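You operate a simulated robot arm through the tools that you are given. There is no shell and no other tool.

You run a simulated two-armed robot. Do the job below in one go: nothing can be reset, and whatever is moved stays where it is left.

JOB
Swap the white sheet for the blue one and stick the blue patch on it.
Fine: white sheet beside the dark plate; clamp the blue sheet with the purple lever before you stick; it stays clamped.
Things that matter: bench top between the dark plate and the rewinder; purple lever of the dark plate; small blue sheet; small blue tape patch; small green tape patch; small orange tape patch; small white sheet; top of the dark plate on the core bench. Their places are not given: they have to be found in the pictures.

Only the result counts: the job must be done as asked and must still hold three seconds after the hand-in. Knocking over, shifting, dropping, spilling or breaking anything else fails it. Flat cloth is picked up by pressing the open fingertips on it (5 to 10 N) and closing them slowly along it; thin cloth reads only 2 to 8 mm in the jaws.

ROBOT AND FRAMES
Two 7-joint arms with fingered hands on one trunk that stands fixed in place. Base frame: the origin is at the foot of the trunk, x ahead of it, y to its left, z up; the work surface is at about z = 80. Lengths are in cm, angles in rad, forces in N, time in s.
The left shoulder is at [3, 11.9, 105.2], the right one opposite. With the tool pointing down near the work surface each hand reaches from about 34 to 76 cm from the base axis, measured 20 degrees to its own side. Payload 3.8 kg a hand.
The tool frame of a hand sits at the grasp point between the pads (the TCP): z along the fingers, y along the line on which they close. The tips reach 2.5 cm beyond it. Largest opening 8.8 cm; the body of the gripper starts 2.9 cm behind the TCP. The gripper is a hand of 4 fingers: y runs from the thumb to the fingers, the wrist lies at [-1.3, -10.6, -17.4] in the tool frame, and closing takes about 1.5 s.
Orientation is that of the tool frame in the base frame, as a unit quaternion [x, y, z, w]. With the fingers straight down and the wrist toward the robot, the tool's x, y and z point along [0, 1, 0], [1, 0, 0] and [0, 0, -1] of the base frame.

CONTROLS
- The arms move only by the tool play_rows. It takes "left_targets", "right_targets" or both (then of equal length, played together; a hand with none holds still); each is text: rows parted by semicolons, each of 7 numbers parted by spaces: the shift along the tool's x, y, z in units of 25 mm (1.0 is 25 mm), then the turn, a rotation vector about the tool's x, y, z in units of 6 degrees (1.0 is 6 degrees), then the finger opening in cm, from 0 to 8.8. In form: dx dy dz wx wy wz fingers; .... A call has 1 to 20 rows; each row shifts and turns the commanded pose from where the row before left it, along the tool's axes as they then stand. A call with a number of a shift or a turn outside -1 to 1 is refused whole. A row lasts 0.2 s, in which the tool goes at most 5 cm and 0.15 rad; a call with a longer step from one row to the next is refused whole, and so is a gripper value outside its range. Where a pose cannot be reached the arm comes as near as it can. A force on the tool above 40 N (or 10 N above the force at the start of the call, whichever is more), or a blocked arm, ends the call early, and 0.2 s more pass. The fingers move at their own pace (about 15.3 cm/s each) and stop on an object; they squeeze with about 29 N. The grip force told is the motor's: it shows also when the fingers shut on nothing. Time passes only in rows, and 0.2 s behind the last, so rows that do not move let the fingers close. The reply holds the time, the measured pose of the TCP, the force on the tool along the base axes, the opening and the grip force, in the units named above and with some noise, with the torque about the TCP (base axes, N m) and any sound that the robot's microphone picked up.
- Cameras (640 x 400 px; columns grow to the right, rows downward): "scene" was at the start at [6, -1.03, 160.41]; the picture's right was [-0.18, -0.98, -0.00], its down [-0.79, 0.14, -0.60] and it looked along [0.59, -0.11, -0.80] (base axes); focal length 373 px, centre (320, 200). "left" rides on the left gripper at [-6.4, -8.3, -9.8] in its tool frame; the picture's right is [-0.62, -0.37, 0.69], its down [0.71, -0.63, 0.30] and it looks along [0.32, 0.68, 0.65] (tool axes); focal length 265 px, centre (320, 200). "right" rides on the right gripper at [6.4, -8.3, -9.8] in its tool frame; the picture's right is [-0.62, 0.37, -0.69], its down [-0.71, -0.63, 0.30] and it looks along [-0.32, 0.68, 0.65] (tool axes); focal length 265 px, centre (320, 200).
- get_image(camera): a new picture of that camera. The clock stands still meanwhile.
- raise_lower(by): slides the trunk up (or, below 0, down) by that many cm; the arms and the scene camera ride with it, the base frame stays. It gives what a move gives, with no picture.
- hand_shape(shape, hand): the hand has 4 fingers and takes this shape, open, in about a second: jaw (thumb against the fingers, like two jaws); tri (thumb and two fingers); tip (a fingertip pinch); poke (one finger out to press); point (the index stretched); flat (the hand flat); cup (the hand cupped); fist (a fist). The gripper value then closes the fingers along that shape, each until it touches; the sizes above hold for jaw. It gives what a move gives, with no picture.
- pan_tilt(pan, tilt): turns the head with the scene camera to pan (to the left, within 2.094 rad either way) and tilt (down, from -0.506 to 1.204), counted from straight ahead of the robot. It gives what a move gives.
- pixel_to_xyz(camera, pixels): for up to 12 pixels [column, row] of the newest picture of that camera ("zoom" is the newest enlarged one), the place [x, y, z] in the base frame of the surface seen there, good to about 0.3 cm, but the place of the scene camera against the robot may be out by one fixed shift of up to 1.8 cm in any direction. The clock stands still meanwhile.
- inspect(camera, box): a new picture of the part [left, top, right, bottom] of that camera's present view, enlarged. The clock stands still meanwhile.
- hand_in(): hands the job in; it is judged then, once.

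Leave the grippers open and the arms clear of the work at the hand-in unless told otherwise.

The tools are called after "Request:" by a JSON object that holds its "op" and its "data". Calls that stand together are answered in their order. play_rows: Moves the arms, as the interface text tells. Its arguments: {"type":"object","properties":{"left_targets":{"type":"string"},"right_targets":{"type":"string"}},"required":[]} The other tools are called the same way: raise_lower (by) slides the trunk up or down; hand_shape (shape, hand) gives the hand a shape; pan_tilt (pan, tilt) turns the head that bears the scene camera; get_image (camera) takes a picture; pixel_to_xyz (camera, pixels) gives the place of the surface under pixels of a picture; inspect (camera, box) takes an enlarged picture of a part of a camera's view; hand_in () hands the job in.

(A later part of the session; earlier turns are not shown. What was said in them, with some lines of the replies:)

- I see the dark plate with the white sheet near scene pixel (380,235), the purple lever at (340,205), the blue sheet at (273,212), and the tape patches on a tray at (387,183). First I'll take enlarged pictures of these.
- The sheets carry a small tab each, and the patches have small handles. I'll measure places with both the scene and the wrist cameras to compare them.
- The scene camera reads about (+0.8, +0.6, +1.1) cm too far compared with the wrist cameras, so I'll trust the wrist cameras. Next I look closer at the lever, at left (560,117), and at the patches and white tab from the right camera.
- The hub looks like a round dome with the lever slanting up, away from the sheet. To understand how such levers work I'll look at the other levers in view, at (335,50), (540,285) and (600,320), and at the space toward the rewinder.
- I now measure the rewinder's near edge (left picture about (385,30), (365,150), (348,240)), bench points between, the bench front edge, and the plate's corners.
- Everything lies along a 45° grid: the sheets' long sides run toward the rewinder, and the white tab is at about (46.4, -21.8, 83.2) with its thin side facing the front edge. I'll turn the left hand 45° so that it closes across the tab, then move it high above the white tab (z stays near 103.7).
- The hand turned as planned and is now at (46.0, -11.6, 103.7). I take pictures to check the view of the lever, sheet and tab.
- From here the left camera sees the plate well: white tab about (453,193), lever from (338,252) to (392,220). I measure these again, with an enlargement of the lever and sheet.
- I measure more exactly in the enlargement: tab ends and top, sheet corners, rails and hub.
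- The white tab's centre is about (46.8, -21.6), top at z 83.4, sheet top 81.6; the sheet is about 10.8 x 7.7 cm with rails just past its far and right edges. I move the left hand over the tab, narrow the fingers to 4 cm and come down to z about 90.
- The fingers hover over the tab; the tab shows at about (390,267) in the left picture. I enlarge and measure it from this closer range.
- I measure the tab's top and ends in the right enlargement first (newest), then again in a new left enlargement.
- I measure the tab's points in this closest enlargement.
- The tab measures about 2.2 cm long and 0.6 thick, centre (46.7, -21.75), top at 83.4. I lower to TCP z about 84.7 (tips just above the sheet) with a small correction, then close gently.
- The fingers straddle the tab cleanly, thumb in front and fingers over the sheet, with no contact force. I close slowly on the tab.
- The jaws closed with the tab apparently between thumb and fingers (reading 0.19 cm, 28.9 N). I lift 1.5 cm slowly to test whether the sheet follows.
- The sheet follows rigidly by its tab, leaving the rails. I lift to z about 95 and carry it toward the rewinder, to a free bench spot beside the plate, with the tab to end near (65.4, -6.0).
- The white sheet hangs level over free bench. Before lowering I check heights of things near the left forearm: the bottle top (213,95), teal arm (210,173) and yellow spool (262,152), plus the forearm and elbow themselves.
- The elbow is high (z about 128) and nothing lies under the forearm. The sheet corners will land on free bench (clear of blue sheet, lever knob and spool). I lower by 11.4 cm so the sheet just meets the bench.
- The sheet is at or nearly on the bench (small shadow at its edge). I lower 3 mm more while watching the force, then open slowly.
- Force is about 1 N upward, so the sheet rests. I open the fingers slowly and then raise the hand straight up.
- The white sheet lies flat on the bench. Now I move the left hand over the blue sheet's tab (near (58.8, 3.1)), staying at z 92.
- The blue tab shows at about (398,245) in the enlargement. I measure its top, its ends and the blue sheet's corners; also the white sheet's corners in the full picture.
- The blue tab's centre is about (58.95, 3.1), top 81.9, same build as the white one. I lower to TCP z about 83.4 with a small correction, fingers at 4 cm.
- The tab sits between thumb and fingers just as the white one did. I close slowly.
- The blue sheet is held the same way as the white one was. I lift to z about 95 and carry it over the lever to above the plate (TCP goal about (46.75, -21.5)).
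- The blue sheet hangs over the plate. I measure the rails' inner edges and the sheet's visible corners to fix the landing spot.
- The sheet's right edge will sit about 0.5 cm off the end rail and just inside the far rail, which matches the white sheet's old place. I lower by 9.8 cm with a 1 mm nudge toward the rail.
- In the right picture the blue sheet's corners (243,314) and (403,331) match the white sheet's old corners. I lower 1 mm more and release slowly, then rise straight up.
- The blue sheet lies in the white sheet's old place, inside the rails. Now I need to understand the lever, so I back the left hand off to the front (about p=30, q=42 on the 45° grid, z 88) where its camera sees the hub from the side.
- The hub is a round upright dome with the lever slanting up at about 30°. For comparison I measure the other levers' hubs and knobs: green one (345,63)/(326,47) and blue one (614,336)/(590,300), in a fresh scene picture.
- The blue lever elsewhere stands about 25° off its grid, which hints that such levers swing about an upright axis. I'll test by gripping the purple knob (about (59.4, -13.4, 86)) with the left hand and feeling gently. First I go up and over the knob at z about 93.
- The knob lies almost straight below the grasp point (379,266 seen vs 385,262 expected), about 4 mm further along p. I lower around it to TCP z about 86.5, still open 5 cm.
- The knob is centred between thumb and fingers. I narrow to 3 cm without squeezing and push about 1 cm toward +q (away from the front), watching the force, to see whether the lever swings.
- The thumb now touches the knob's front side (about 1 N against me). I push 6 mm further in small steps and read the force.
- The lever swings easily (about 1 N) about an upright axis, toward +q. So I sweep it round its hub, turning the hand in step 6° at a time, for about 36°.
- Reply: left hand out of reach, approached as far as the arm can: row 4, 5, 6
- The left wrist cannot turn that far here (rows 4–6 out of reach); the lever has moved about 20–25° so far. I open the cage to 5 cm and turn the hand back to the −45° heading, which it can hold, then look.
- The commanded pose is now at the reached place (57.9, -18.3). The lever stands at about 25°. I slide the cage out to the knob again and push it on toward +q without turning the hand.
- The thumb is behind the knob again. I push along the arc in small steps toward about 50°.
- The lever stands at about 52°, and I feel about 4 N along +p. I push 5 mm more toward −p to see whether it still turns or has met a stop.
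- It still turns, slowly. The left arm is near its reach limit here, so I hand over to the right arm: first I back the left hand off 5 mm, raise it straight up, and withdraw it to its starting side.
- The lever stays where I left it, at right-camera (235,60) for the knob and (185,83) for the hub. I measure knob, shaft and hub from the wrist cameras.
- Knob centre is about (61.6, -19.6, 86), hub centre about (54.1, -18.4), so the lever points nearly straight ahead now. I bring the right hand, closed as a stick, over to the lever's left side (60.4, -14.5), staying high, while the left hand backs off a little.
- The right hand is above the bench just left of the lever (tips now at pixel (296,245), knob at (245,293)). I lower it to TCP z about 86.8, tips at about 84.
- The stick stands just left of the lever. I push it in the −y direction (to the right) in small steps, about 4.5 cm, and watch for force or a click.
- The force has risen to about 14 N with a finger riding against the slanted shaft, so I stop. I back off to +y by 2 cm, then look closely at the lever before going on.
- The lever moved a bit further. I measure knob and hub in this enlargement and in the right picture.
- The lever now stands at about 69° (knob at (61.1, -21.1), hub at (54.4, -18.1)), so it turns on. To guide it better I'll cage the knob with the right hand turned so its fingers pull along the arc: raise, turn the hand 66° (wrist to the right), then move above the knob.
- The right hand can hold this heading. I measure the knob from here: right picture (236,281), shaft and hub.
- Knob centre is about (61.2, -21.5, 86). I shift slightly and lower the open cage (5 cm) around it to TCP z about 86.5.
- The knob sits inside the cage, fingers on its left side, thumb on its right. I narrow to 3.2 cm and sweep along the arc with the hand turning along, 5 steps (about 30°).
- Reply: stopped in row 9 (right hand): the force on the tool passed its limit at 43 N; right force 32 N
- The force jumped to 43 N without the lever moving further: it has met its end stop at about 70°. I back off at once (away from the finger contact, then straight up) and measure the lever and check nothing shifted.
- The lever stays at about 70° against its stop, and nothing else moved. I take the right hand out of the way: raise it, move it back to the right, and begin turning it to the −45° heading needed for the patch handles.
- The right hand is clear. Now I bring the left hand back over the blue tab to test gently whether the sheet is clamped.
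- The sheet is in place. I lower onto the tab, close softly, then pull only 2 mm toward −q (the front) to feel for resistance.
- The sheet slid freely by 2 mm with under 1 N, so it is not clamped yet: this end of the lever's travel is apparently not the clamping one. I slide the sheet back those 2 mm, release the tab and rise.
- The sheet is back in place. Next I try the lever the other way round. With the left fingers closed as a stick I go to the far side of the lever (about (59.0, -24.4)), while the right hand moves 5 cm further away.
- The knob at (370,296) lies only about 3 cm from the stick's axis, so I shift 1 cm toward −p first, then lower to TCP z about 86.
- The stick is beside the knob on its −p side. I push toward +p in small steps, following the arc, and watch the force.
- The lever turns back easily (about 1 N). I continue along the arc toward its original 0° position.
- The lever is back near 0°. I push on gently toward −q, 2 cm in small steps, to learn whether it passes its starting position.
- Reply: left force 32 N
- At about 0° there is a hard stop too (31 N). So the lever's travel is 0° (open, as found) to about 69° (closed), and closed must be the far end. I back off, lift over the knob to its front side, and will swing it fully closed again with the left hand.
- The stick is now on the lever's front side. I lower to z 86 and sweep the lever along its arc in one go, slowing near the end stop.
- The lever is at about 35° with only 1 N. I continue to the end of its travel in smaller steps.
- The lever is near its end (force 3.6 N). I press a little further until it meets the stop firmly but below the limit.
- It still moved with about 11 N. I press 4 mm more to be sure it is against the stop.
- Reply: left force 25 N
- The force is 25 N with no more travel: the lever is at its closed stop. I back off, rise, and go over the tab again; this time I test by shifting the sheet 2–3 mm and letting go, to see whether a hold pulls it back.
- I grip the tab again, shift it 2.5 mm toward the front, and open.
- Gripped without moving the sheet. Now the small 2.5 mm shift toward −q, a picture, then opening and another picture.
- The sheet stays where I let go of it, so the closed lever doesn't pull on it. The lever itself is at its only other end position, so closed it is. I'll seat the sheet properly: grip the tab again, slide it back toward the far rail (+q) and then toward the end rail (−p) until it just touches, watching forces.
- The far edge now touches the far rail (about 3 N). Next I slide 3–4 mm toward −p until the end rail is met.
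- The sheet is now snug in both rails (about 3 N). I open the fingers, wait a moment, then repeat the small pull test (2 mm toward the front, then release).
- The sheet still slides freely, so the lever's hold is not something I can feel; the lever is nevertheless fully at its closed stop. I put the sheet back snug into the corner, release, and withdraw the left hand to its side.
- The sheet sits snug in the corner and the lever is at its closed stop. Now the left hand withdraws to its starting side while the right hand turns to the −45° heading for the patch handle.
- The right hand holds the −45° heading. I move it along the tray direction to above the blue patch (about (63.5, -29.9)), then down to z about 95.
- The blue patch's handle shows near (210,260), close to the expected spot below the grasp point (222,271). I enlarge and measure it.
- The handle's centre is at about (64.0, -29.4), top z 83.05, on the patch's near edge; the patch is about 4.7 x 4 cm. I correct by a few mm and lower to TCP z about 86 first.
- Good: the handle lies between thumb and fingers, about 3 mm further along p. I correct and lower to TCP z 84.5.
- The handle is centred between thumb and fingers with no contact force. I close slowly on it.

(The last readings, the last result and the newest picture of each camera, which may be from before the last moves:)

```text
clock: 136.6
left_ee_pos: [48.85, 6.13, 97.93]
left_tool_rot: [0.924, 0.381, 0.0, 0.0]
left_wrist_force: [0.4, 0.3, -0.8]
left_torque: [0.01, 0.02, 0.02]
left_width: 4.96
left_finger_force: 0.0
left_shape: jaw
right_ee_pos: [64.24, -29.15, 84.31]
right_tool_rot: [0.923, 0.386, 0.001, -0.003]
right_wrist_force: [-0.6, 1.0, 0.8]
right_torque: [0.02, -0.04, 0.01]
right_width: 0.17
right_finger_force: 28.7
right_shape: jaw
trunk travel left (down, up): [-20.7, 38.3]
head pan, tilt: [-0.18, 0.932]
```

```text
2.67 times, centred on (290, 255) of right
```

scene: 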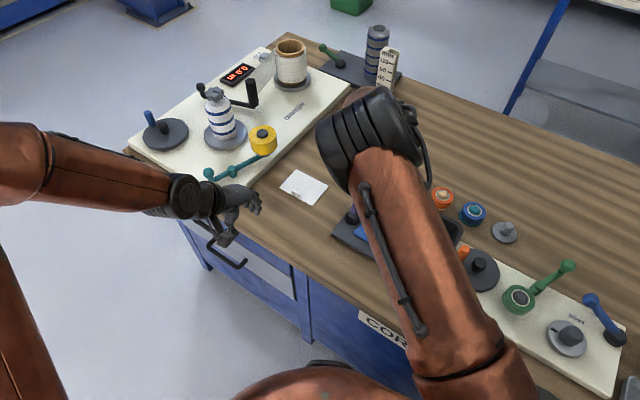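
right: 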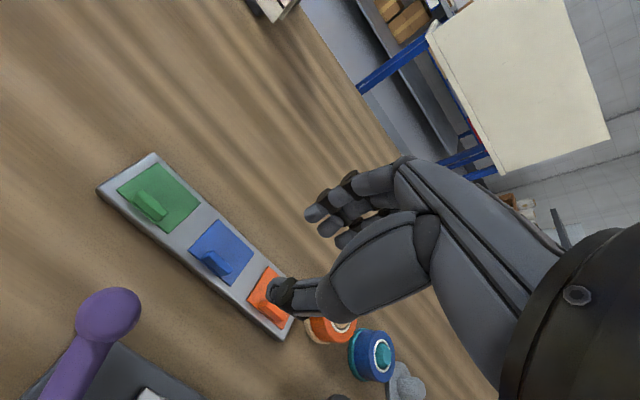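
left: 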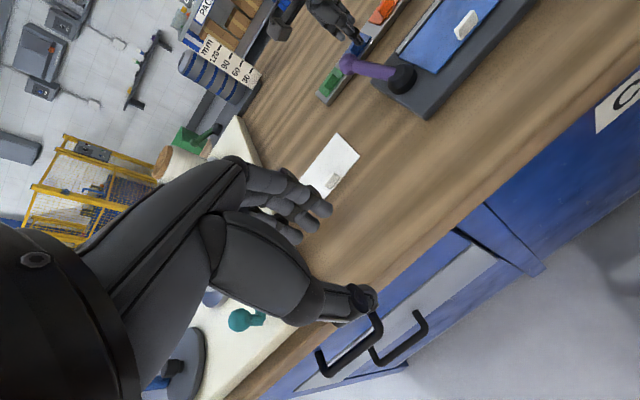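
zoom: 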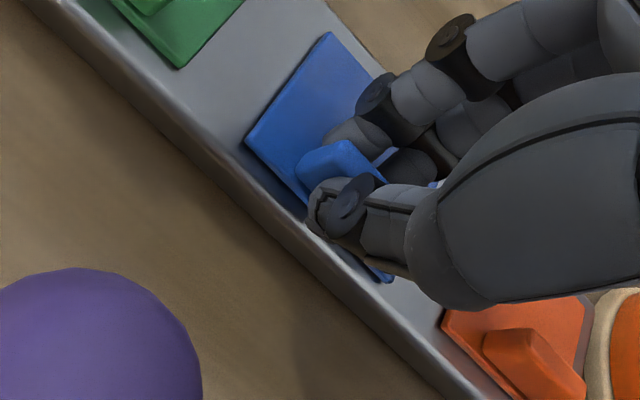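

The handle is gripped (0.17 cm reading, same as with the tabs). I lift 1.5 cm slowly and look whether the patch comes along and the tray stays.

Request:
{"op": "play_rows", "data": {"right_targets": "0 0 -0.1 0 0 0 0; 0 0 -0.2 0 0 0 0; 0 0 -0.2 0 0 0 0; 0 0 -0.2 0 0 0 0; 0 0 0 0 0 0 0"}}

Request:
{"op": "inspect", "data": {"camera": "right", "box": [200, 180, 380, 330]}}

```text
clock: 137.8
left_ee_pos: [48.79, 6.13, 97.87]
left_tool_rot: [0.924, 0.382, 0.0, 0.0]
left_wrist_force: [0.4, -0.1, 0.8]
left_torque: [-0.01, -0.01, -0.02]
left_width: 4.95
left_finger_force: 0.1
left_shape: jaw
right_ee_pos: [64.19, -29.13, 86.24]
right_tool_rot: [0.922, 0.386, 0.001, -0.004]
right_wrist_force: [0.4, -0.2, 0.1]
right_torque: [-0.01, -0.03, -0.04]
right_width: 0.16
right_finger_force: 29.3
right_shape: jaw
trunk travel left (down, up): [-20.7, 38.3]
head pan, tilt: [-0.18, 0.932]
```

```text
2.67 times, centred on (290, 255) of right
```

zoom: 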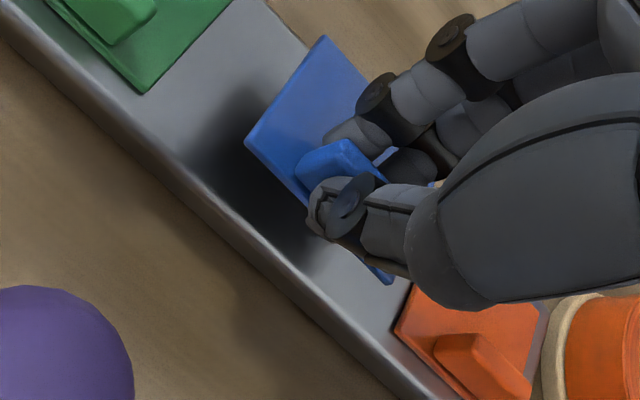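

The patch is free of the tray and the tray hasn't moved. I raise it to z 95 and carry it over the blue sheet (handle goal on the grid p=17.7, q=51.8, away from tab, rails and lever).

Request:
{"op": "play_rows", "data": {"right_targets": "0 0 -0.6 0 0 0 0; 0 0 -0.9 0 0 0 0; 0 0 -1 0 0 0 0; 0 0 -1 0 0 0 0; -0.17 -0.35 0 0 0 0 0; -0.336 -0.709 0 0 0 0 0; -0.336 -0.709 0 0 0 0 0; -0.336 -0.709 0 0 0 0 0; -0.336 -0.709 0 0 0 0 0; -0.336 -0.709 0 0 0 0 0; -0.336 -0.709 0 0 0 0 0; -0.336 -0.709 0 0 0 0 0; -0.17 -0.36 0 0 0 0 0; 0 0 0 0 0 0 0"}}

Request:
{"op": "get_image", "data": {"camera": "right"}}

Request:
{"op": "get_image", "data": {"camera": "left"}}

Request:
{"op": "get_image", "data": {"camera": "scene"}}

```text
clock: 140.8
left_ee_pos: [48.86, 6.17, 97.92]
left_tool_rot: [0.924, 0.382, 0.0, 0.0]
left_wrist_force: [-0.9, -0.6, -0.9]
left_torque: [0.0, 0.0, 0.01]
left_width: 4.95
left_finger_force: 0.1
left_shape: jaw
right_ee_pos: [49.47, -24.01, 94.8]
right_tool_rot: [0.923, 0.385, 0.001, -0.003]
right_wrist_force: [-0.1, -0.2, -0.5]
right_torque: [0.0, -0.01, -0.02]
right_width: 0.17
right_finger_force: 28.5
right_shape: jaw
trunk travel left (down, up): [-20.7, 38.3]
head pan, tilt: [-0.18, 0.932]
```

```text
taken
```

right: 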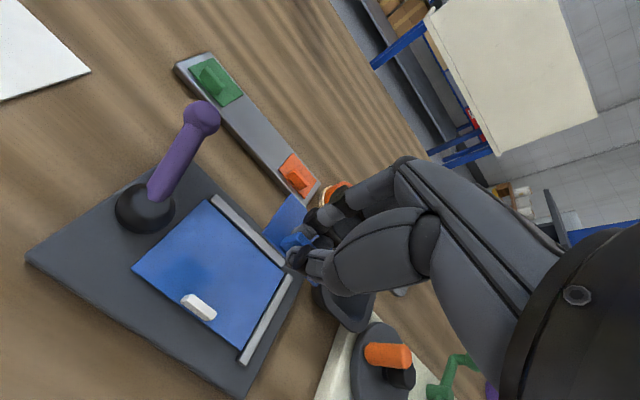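

```text
taken
```

left: 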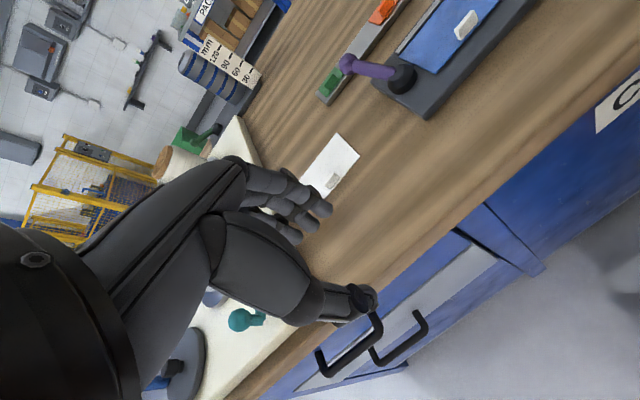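

```text
taken
```

scene: 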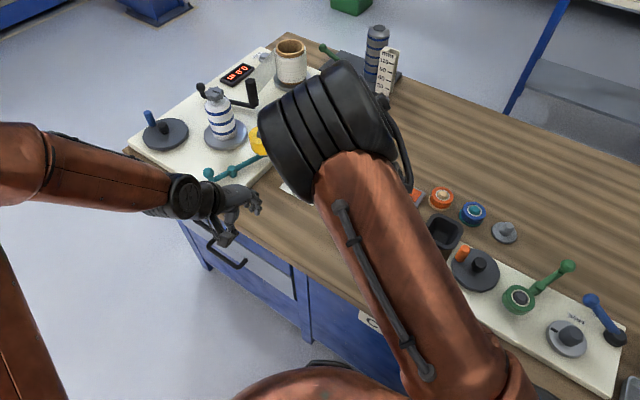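

The patch hovers over the sheet. Before lowering I measure the sheet's corners, the tab, the rails and the lever in this picture to fix the landing spot.

Request:
{"op": "inspect", "data": {"camera": "right", "box": [100, 180, 340, 370]}}

Request:
{"op": "pixel_to_xyz", "data": {"camera": "right", "pixels": [[211, 206], [281, 268], [239, 346], [136, 268], [197, 303], [295, 228], [203, 115], [175, 165], [145, 205], [215, 200], [285, 278]]}}

```text
2.11 times, centred on (220, 275) of right
```

zoom: 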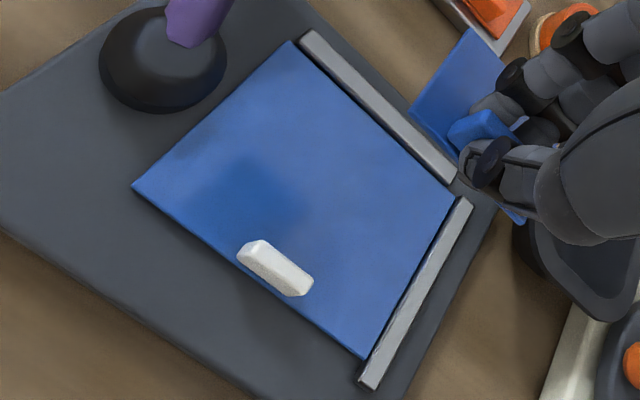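

```text
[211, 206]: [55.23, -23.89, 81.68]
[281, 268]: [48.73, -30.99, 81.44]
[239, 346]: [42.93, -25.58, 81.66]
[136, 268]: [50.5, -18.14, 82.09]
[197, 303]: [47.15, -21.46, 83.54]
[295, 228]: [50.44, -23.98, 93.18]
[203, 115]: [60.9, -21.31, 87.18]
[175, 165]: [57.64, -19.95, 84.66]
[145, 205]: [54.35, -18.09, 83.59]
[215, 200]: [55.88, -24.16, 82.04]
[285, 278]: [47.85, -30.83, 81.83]
```

The sheet spans p 12.3–23, q 48.5–56.2 as expected. I shift 4.5 mm toward the front so the patch lands well inside, then lower to just above the sheet (TCP z about 85.3).

Request:
{"op": "play_rows", "data": {"right_targets": "0 -0.18 0.4 0 0 0 0; 0 0 0.8 0 0 0 0; 0 0 0.8 0 0 0 0; 0 0 0.8 0 0 0 0; 0 0 0.6 0 0 0 0; 0 0 0.3 0 0 0 0; 0 0 0.1 0 0 0 0; 0 0 0 0 0 0 0"}}

Request:
{"op": "get_image", "data": {"camera": "right"}}

Request:
{"op": "inspect", "data": {"camera": "right", "box": [180, 160, 400, 350]}}

```text
clock: 142.6
left_ee_pos: [48.8, 6.18, 97.95]
left_tool_rot: [0.924, 0.381, 0.0, 0.0]
left_wrist_force: [0.4, 0.6, 0.2]
left_torque: [0.0, 0.0, 0.01]
left_width: 4.97
left_finger_force: 0.0
left_shape: jaw
right_ee_pos: [49.17, -23.71, 85.46]
right_tool_rot: [0.922, 0.386, 0.001, -0.003]
right_wrist_force: [-0.9, 0.1, -0.6]
right_torque: [0.0, -0.02, 0.0]
right_width: 0.16
right_finger_force: 29.0
right_shape: jaw
trunk travel left (down, up): [-20.7, 38.3]
head pan, tilt: [-0.18, 0.932]
```

```text
taken
```

right: 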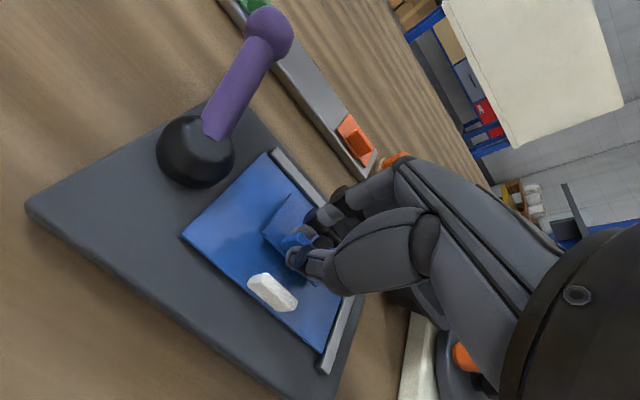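

```text
2.11 times, centred on (290, 255) of right
```

zoom: 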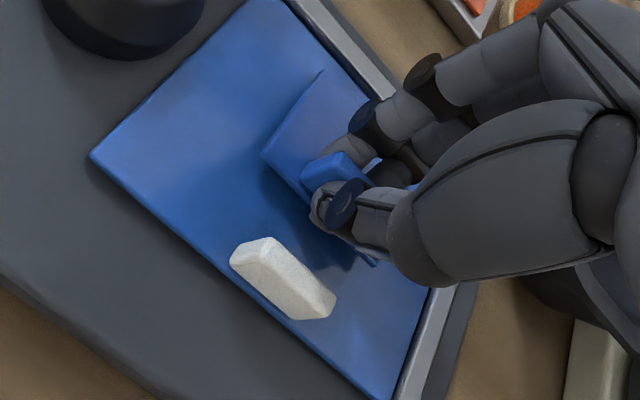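

The patch is just above the sheet, clear of tab, rails and hub. I lower 5 mm in 1 mm steps and read the force.

Request:
{"op": "play_rows", "data": {"right_targets": "0 0 0.04 0 0 0 0; 0 0 0.04 0 0 0 0; 0 0 0.04 0 0 0 0; 0 0 0.04 0 0 0 0; 0 0 0.04 0 0 0 0; 0 0 0 0 0 0 0"}}

Request:
{"op": "inspect", "data": {"camera": "right", "box": [180, 160, 400, 350]}}

```text
clock: 144.0
left_ee_pos: [48.84, 6.13, 97.89]
left_tool_rot: [0.924, 0.382, 0.0, 0.0]
left_wrist_force: [-0.3, 0.8, -0.6]
left_torque: [0.0, -0.03, 0.0]
left_width: 4.96
left_finger_force: 0.2
left_shape: jaw
right_ee_pos: [49.11, -23.67, 84.97]
right_tool_rot: [0.923, 0.386, 0.002, -0.004]
right_wrist_force: [-0.9, -0.2, 1.1]
right_torque: [-0.01, -0.02, -0.01]
right_width: 0.19
right_finger_force: 29.1
right_shape: jaw
trunk travel left (down, up): [-20.7, 38.3]
head pan, tilt: [-0.18, 0.932]
```

```text
2.11 times, centred on (290, 255) of right
```

zoom: 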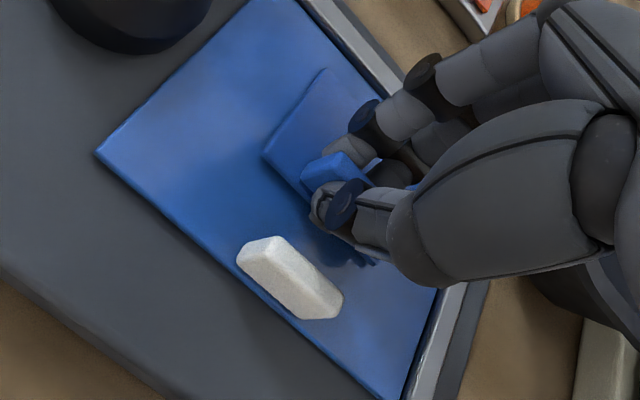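

About 1 N: contact is beginning. I press on in half-millimetre steps toward roughly 8 N.

Request:
{"op": "play_rows", "data": {"right_targets": "0 0 0.03 0 0 0 0; 0 0 0.03 0 0 0 0; 0 0 0.03 0 0 0 0; 0 0 0.03 0 0 0 0; 0 0 0 0 0 0 0"}}

Request:
{"op": "inspect", "data": {"camera": "right", "box": [180, 160, 400, 350]}}

```text
clock: 145.2
left_ee_pos: [48.74, 6.14, 97.91]
left_tool_rot: [0.924, 0.381, 0.0, 0.0]
left_wrist_force: [0.2, -0.5, 0.9]
left_torque: [0.02, -0.03, 0.03]
left_width: 4.95
left_finger_force: 0.1
left_shape: jaw
right_ee_pos: [48.99, -23.73, 84.64]
right_tool_rot: [0.922, 0.386, 0.002, -0.003]
right_wrist_force: [0.4, -0.4, 11.8]
right_torque: [-0.05, -0.03, 0.01]
right_width: 0.24
right_finger_force: 29.3
right_shape: jaw
trunk travel left (down, up): [-20.7, 38.3]
head pan, tilt: [-0.18, 0.932]
```

```text
2.11 times, centred on (290, 255) of right
```

zoom: 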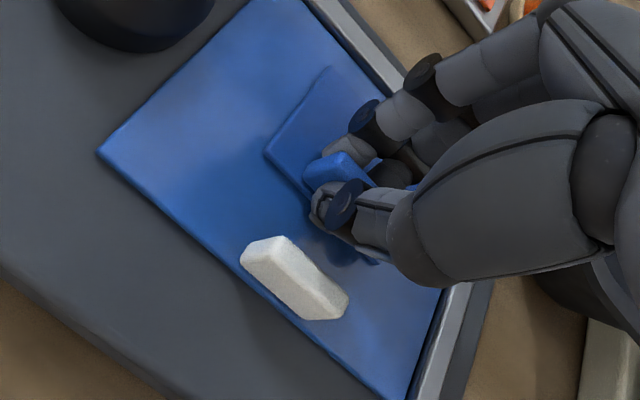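

Pressed with about 12 N on the sheet. I hold that for 2 seconds, then open the fingers a little at a time.

Request:
{"op": "play_rows", "data": {"right_targets": "0 0 0 0 0 0 0; 0 0 0 0 0 0 0; 0 0 0 0 0 0 0; 0 0 0 0 0 0 0; 0 0 0 0 0 0 0; 0 0 0 0 0 0 0; 0 0 0 0 0 0 0; 0 0 0 0 0 0 0; 0 0 0 0 0 0 0; 0 0 0 0 0 0 0"}}

```text
clock: 147.4
left_ee_pos: [48.7, 6.15, 97.91]
left_tool_rot: [0.924, 0.382, 0.0, 0.0]
left_wrist_force: [0.5, -0.6, -0.5]
left_torque: [-0.01, 0.01, 0.0]
left_width: 4.97
left_finger_force: 0.0
left_shape: jaw
right_ee_pos: [49.03, -23.72, 84.69]
right_tool_rot: [0.923, 0.386, 0.002, -0.003]
right_wrist_force: [1.2, -1.9, 16.8]
right_torque: [-0.09, -0.1, 0.0]
right_width: 0.25
right_finger_force: 28.7
right_shape: jaw
trunk travel left (down, up): [-20.7, 38.3]
head pan, tilt: [-0.18, 0.932]
```

The press stayed firm (about 17 N). I ease off half a millimetre, open slowly to 1.5 cm, and rise straight up.

Request:
{"op": "play_rows", "data": {"right_targets": "0 0 -0.04 0 0 0 0; 0 0 0 0 0 0 0.4; 0 0 0 0 0 0 0.7; 0 0 0 0 0 0 1; 0 0 0 0 0 0 1.3; 0 0 0 0 0 0 1.6; 0 0 0 0 0 0 1.6; 0 0 0 0 0 0 1.6; 0 0 -0.1 0 0 0 1.6; 0 0 -0.2 0 0 0 1.6; 0 0 -0.4 0 0 0 1.6; 0 0 0 0 0 0 1.6"}}

Request:
{"op": "inspect", "data": {"camera": "right", "box": [160, 140, 400, 350]}}

```text
clock: 150.0
left_ee_pos: [48.95, 6.14, 97.92]
left_tool_rot: [0.924, 0.382, 0.0, -0.001]
left_wrist_force: [0.7, -0.3, 0.1]
left_torque: [-0.01, 0.0, 0.0]
left_width: 4.97
left_finger_force: 0.0
left_shape: jaw
right_ee_pos: [49.01, -23.78, 86.43]
right_tool_rot: [0.923, 0.385, 0.001, -0.004]
right_wrist_force: [-0.3, -0.1, -0.5]
right_torque: [0.0, -0.04, -0.01]
right_width: 1.57
right_finger_force: 0.0
right_shape: jaw
trunk travel left (down, up): [-20.7, 38.3]
head pan, tilt: [-0.18, 0.932]
```

```text
1.90 times, centred on (280, 245) of right
```

zoom: 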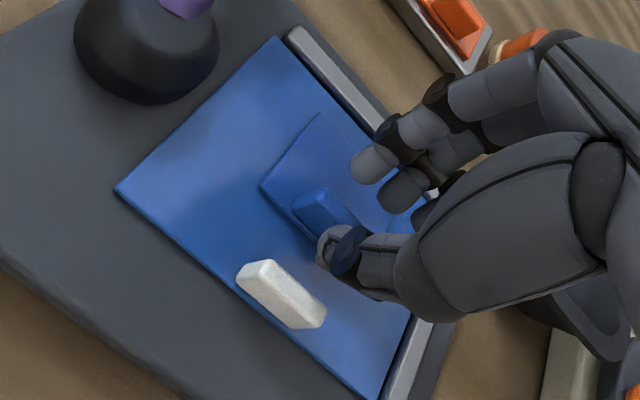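

The patch stays on the sheet, released. I rise straight up further and check the whole.

Request:
{"op": "play_rows", "data": {"right_targets": "0 0 -0.6 0 0 0 1.6; 0 0 -0.8 0 0 0 1.6; 0 0 -0.9 0 0 0 2; 0 0 -0.9 0 0 0 4; 0 0 -0.9 0 0 0 5; 0 0 0 0 0 0 5"}}

Request:
{"op": "get_image", "data": {"camera": "right"}}

Request:
{"op": "inspect", "data": {"camera": "right", "box": [80, 90, 340, 370]}}

```text
clock: 151.4
left_ee_pos: [48.96, 6.15, 97.91]
left_tool_rot: [0.925, 0.381, 0.0, 0.0]
left_wrist_force: [0.3, 0.2, -0.2]
left_torque: [-0.02, 0.0, 0.01]
left_width: 4.96
left_finger_force: 0.0
left_shape: jaw
right_ee_pos: [48.94, -23.71, 96.69]
right_tool_rot: [0.922, 0.386, 0.001, -0.004]
right_wrist_force: [0.8, 0.1, -0.4]
right_torque: [-0.02, -0.01, 0.0]
right_width: 4.97
right_finger_force: 0.0
right_shape: jaw
trunk travel left (down, up): [-20.7, 38.3]
head pan, tilt: [-0.18, 0.932]
```

```text
taken
```

right: 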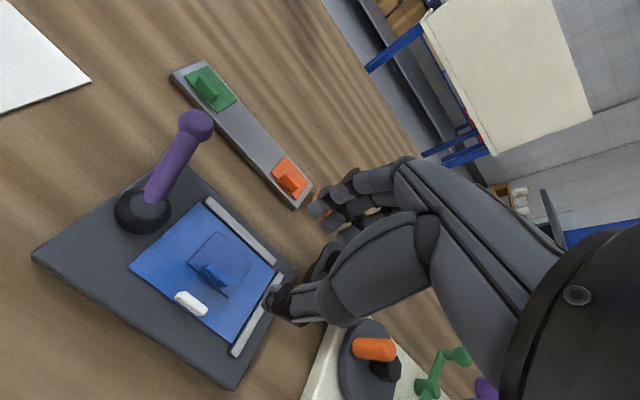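

```text
1.43 times, centred on (210, 230) of right
```

zoom: 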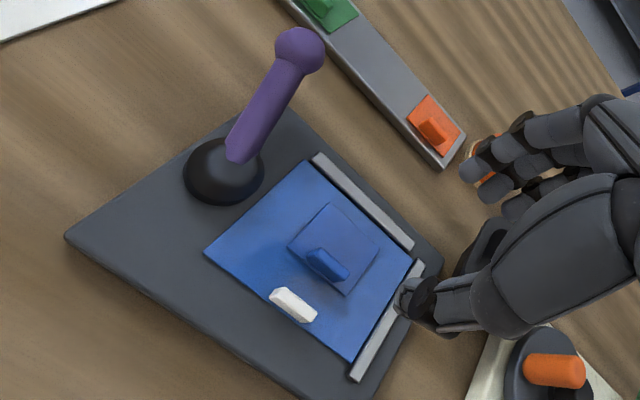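

The blue patch lies flat on the blue sheet, well inside it, with the lever at its closed end. I withdraw the right hand up and back to its own side, opening both hands.

Request:
{"op": "play_rows", "data": {"left_targets": "0 0 0 0 0 0 6; 0 0 0 0 0 0 8; 0 0 0 0 0 0 8; 0 -0.2 -0.2 0 0 0 8; 0 -0.2 -0.2 0 0 0 8; 0 0 -0.2 0 0 0 8; 0 0 0 0 0 0 8; 0 0 0 0 0 0 8; 0 0 0 0 0 0 8; 0 0 0 0 0 0 8; 0 0 0 0 0 0 8; 0 0 0 0 0 0 8; 0 0 0 0 0 0 8; 0 0 0 0 0 0 8", "right_targets": "0 0 -0.9 0 0 0 5; 0 0 -0.9 0 0 0 5; 0 0 -0.9 0 0 0 5; -0.4 -0.03 0 0 0 0 6; -0.83 -0.06 0 0 0 0 8; -0.83 -0.06 0 0 0 0 8; -0.83 -0.06 0 0 0 0 8; -0.83 -0.06 0 0 0 0 8; -0.83 -0.06 0 0 0 0 8; -0.83 -0.06 0 0 0 0 8; -0.83 -0.06 0 0 0 0 8; -0.83 -0.06 0 0 0 0 8; -0.83 -0.06 0 0 0 0 8; 0 0 0 0 0 0 8"}}

Request:
{"op": "get_image", "data": {"camera": "scene"}}

Request:
{"op": "get_image", "data": {"camera": "left"}}

Request:
{"op": "get_image", "data": {"camera": "right"}}

```text
clock: 154.4
left_ee_pos: [48.13, 6.86, 99.33]
left_tool_rot: [0.924, 0.383, 0.0, -0.001]
left_wrist_force: [-0.5, 0.8, 0.6]
left_torque: [0.0, -0.02, 0.01]
left_width: 7.99
left_finger_force: 0.0
left_shape: jaw
right_ee_pos: [34.18, -36.75, 103.29]
right_tool_rot: [0.922, 0.386, 0.002, -0.004]
right_wrist_force: [0.1, 0.5, -0.3]
right_torque: [-0.01, 0.03, -0.01]
right_width: 8.0
right_finger_force: 0.1
right_shape: jaw
trunk travel left (down, up): [-20.7, 38.3]
head pan, tilt: [-0.18, 0.932]
```

```text
taken
```

scene: 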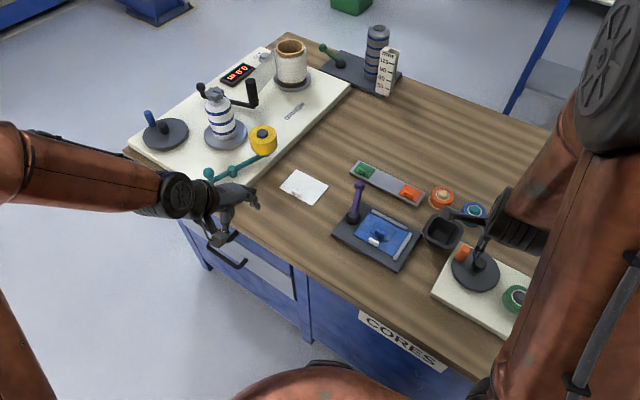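

```text
taken
```

left: 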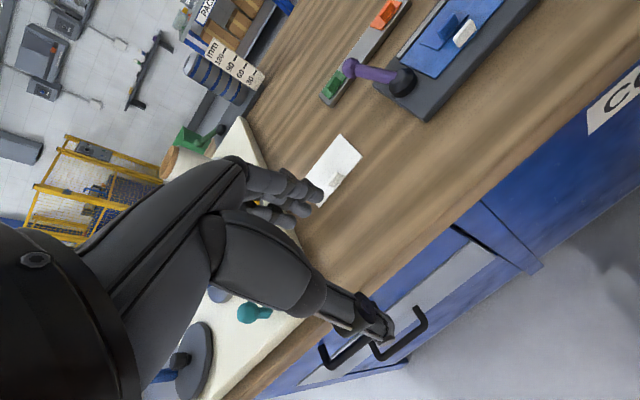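

```text
taken
```

right: 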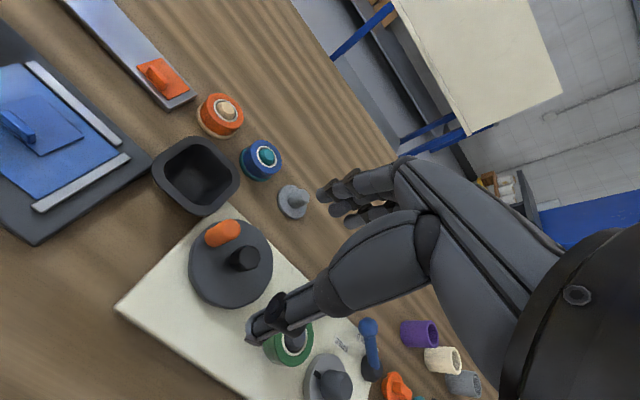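

Both hands are back on their sides. I check the work area closely: lever, sheet with patch, white sheet and tray.

Request:
{"op": "inspect", "data": {"camera": "scene", "box": [260, 150, 440, 280]}}

Request:
{"op": "pixel_to_xyz", "data": {"camera": "scene", "pixels": [[358, 186], [354, 217], [380, 236], [304, 170], [327, 184], [309, 205], [281, 188], [366, 171], [410, 193], [375, 241]]}}

Request:
{"op": "pixel_to_xyz", "data": {"camera": "left", "pixels": [[349, 67], [370, 72], [404, 82], [438, 38], [440, 22], [465, 33]]}}

```text
3.08 times, centred on (350, 215) of scene
```

zoom: 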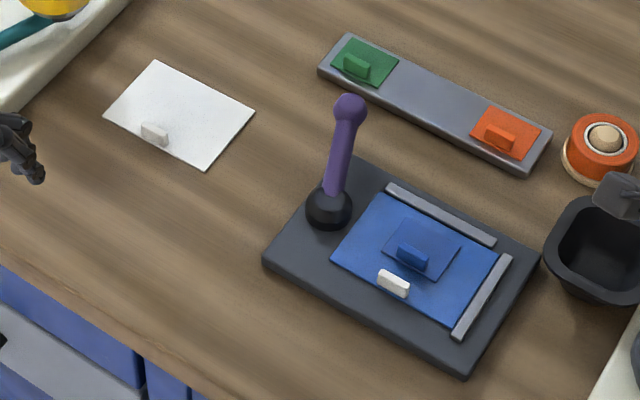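

```text
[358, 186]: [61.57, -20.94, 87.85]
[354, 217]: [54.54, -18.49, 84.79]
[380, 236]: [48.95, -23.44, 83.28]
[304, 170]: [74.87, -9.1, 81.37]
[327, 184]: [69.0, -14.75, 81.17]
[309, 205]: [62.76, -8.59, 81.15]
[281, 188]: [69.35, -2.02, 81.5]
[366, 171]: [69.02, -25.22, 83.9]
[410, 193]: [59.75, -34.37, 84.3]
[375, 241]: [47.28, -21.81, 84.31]
```

```text
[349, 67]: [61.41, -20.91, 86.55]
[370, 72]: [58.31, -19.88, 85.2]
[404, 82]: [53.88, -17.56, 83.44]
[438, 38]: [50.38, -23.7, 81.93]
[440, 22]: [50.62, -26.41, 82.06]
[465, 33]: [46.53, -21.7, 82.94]
```

Everything is as asked: the white sheet lies flat on the bench between plate and rewinder. The blue sheet sits in the plate's rails, the purple lever is against its closed stop, and the blue patch was pressed flat on the sheet. The green and orange patches are untouched, and both hands are open and clear. One doubt remains: in my pull tests, made before the patch went on, the blue sheet still slid a few millimetres with the lever closed, so I could not feel it being held. I hand the job in now.

Request:
{"op": "hand_in", "data": {}}

```text
The job is handed in.
```

I handed the job in with everything in place, but I couldn't confirm that the closed lever actually grips the blue sheet. I haven't seen the judge's result.

- **White sheet:** it lies flat on the bench, between the dark plate and the rewinder.
- **Blue sheet:** it sits where the white one was, pushed snug against both rails of the dark plate.
- **Purple lever:** it swings only about 70° between two hard stops. It started at the open end, and I moved it to the other end before sticking the patch and left it there.
- **Clamp doubt:** with the lever closed, I tugged the sheet's tab a few millimetres before the patch went on. The sheet slid with under 1 N each time and stayed where I let go. I took the far stop as "clamped" because it is the lever's only other end position.
- **Blue patch:** I pressed it onto the blue sheet with about 12–17 N for two seconds. It stayed in place when I released it, but I didn't pull on it to test the bond.
- **Everything else:** the green and orange patches and the tray look unmoved. Both hands are open and clear of the work.
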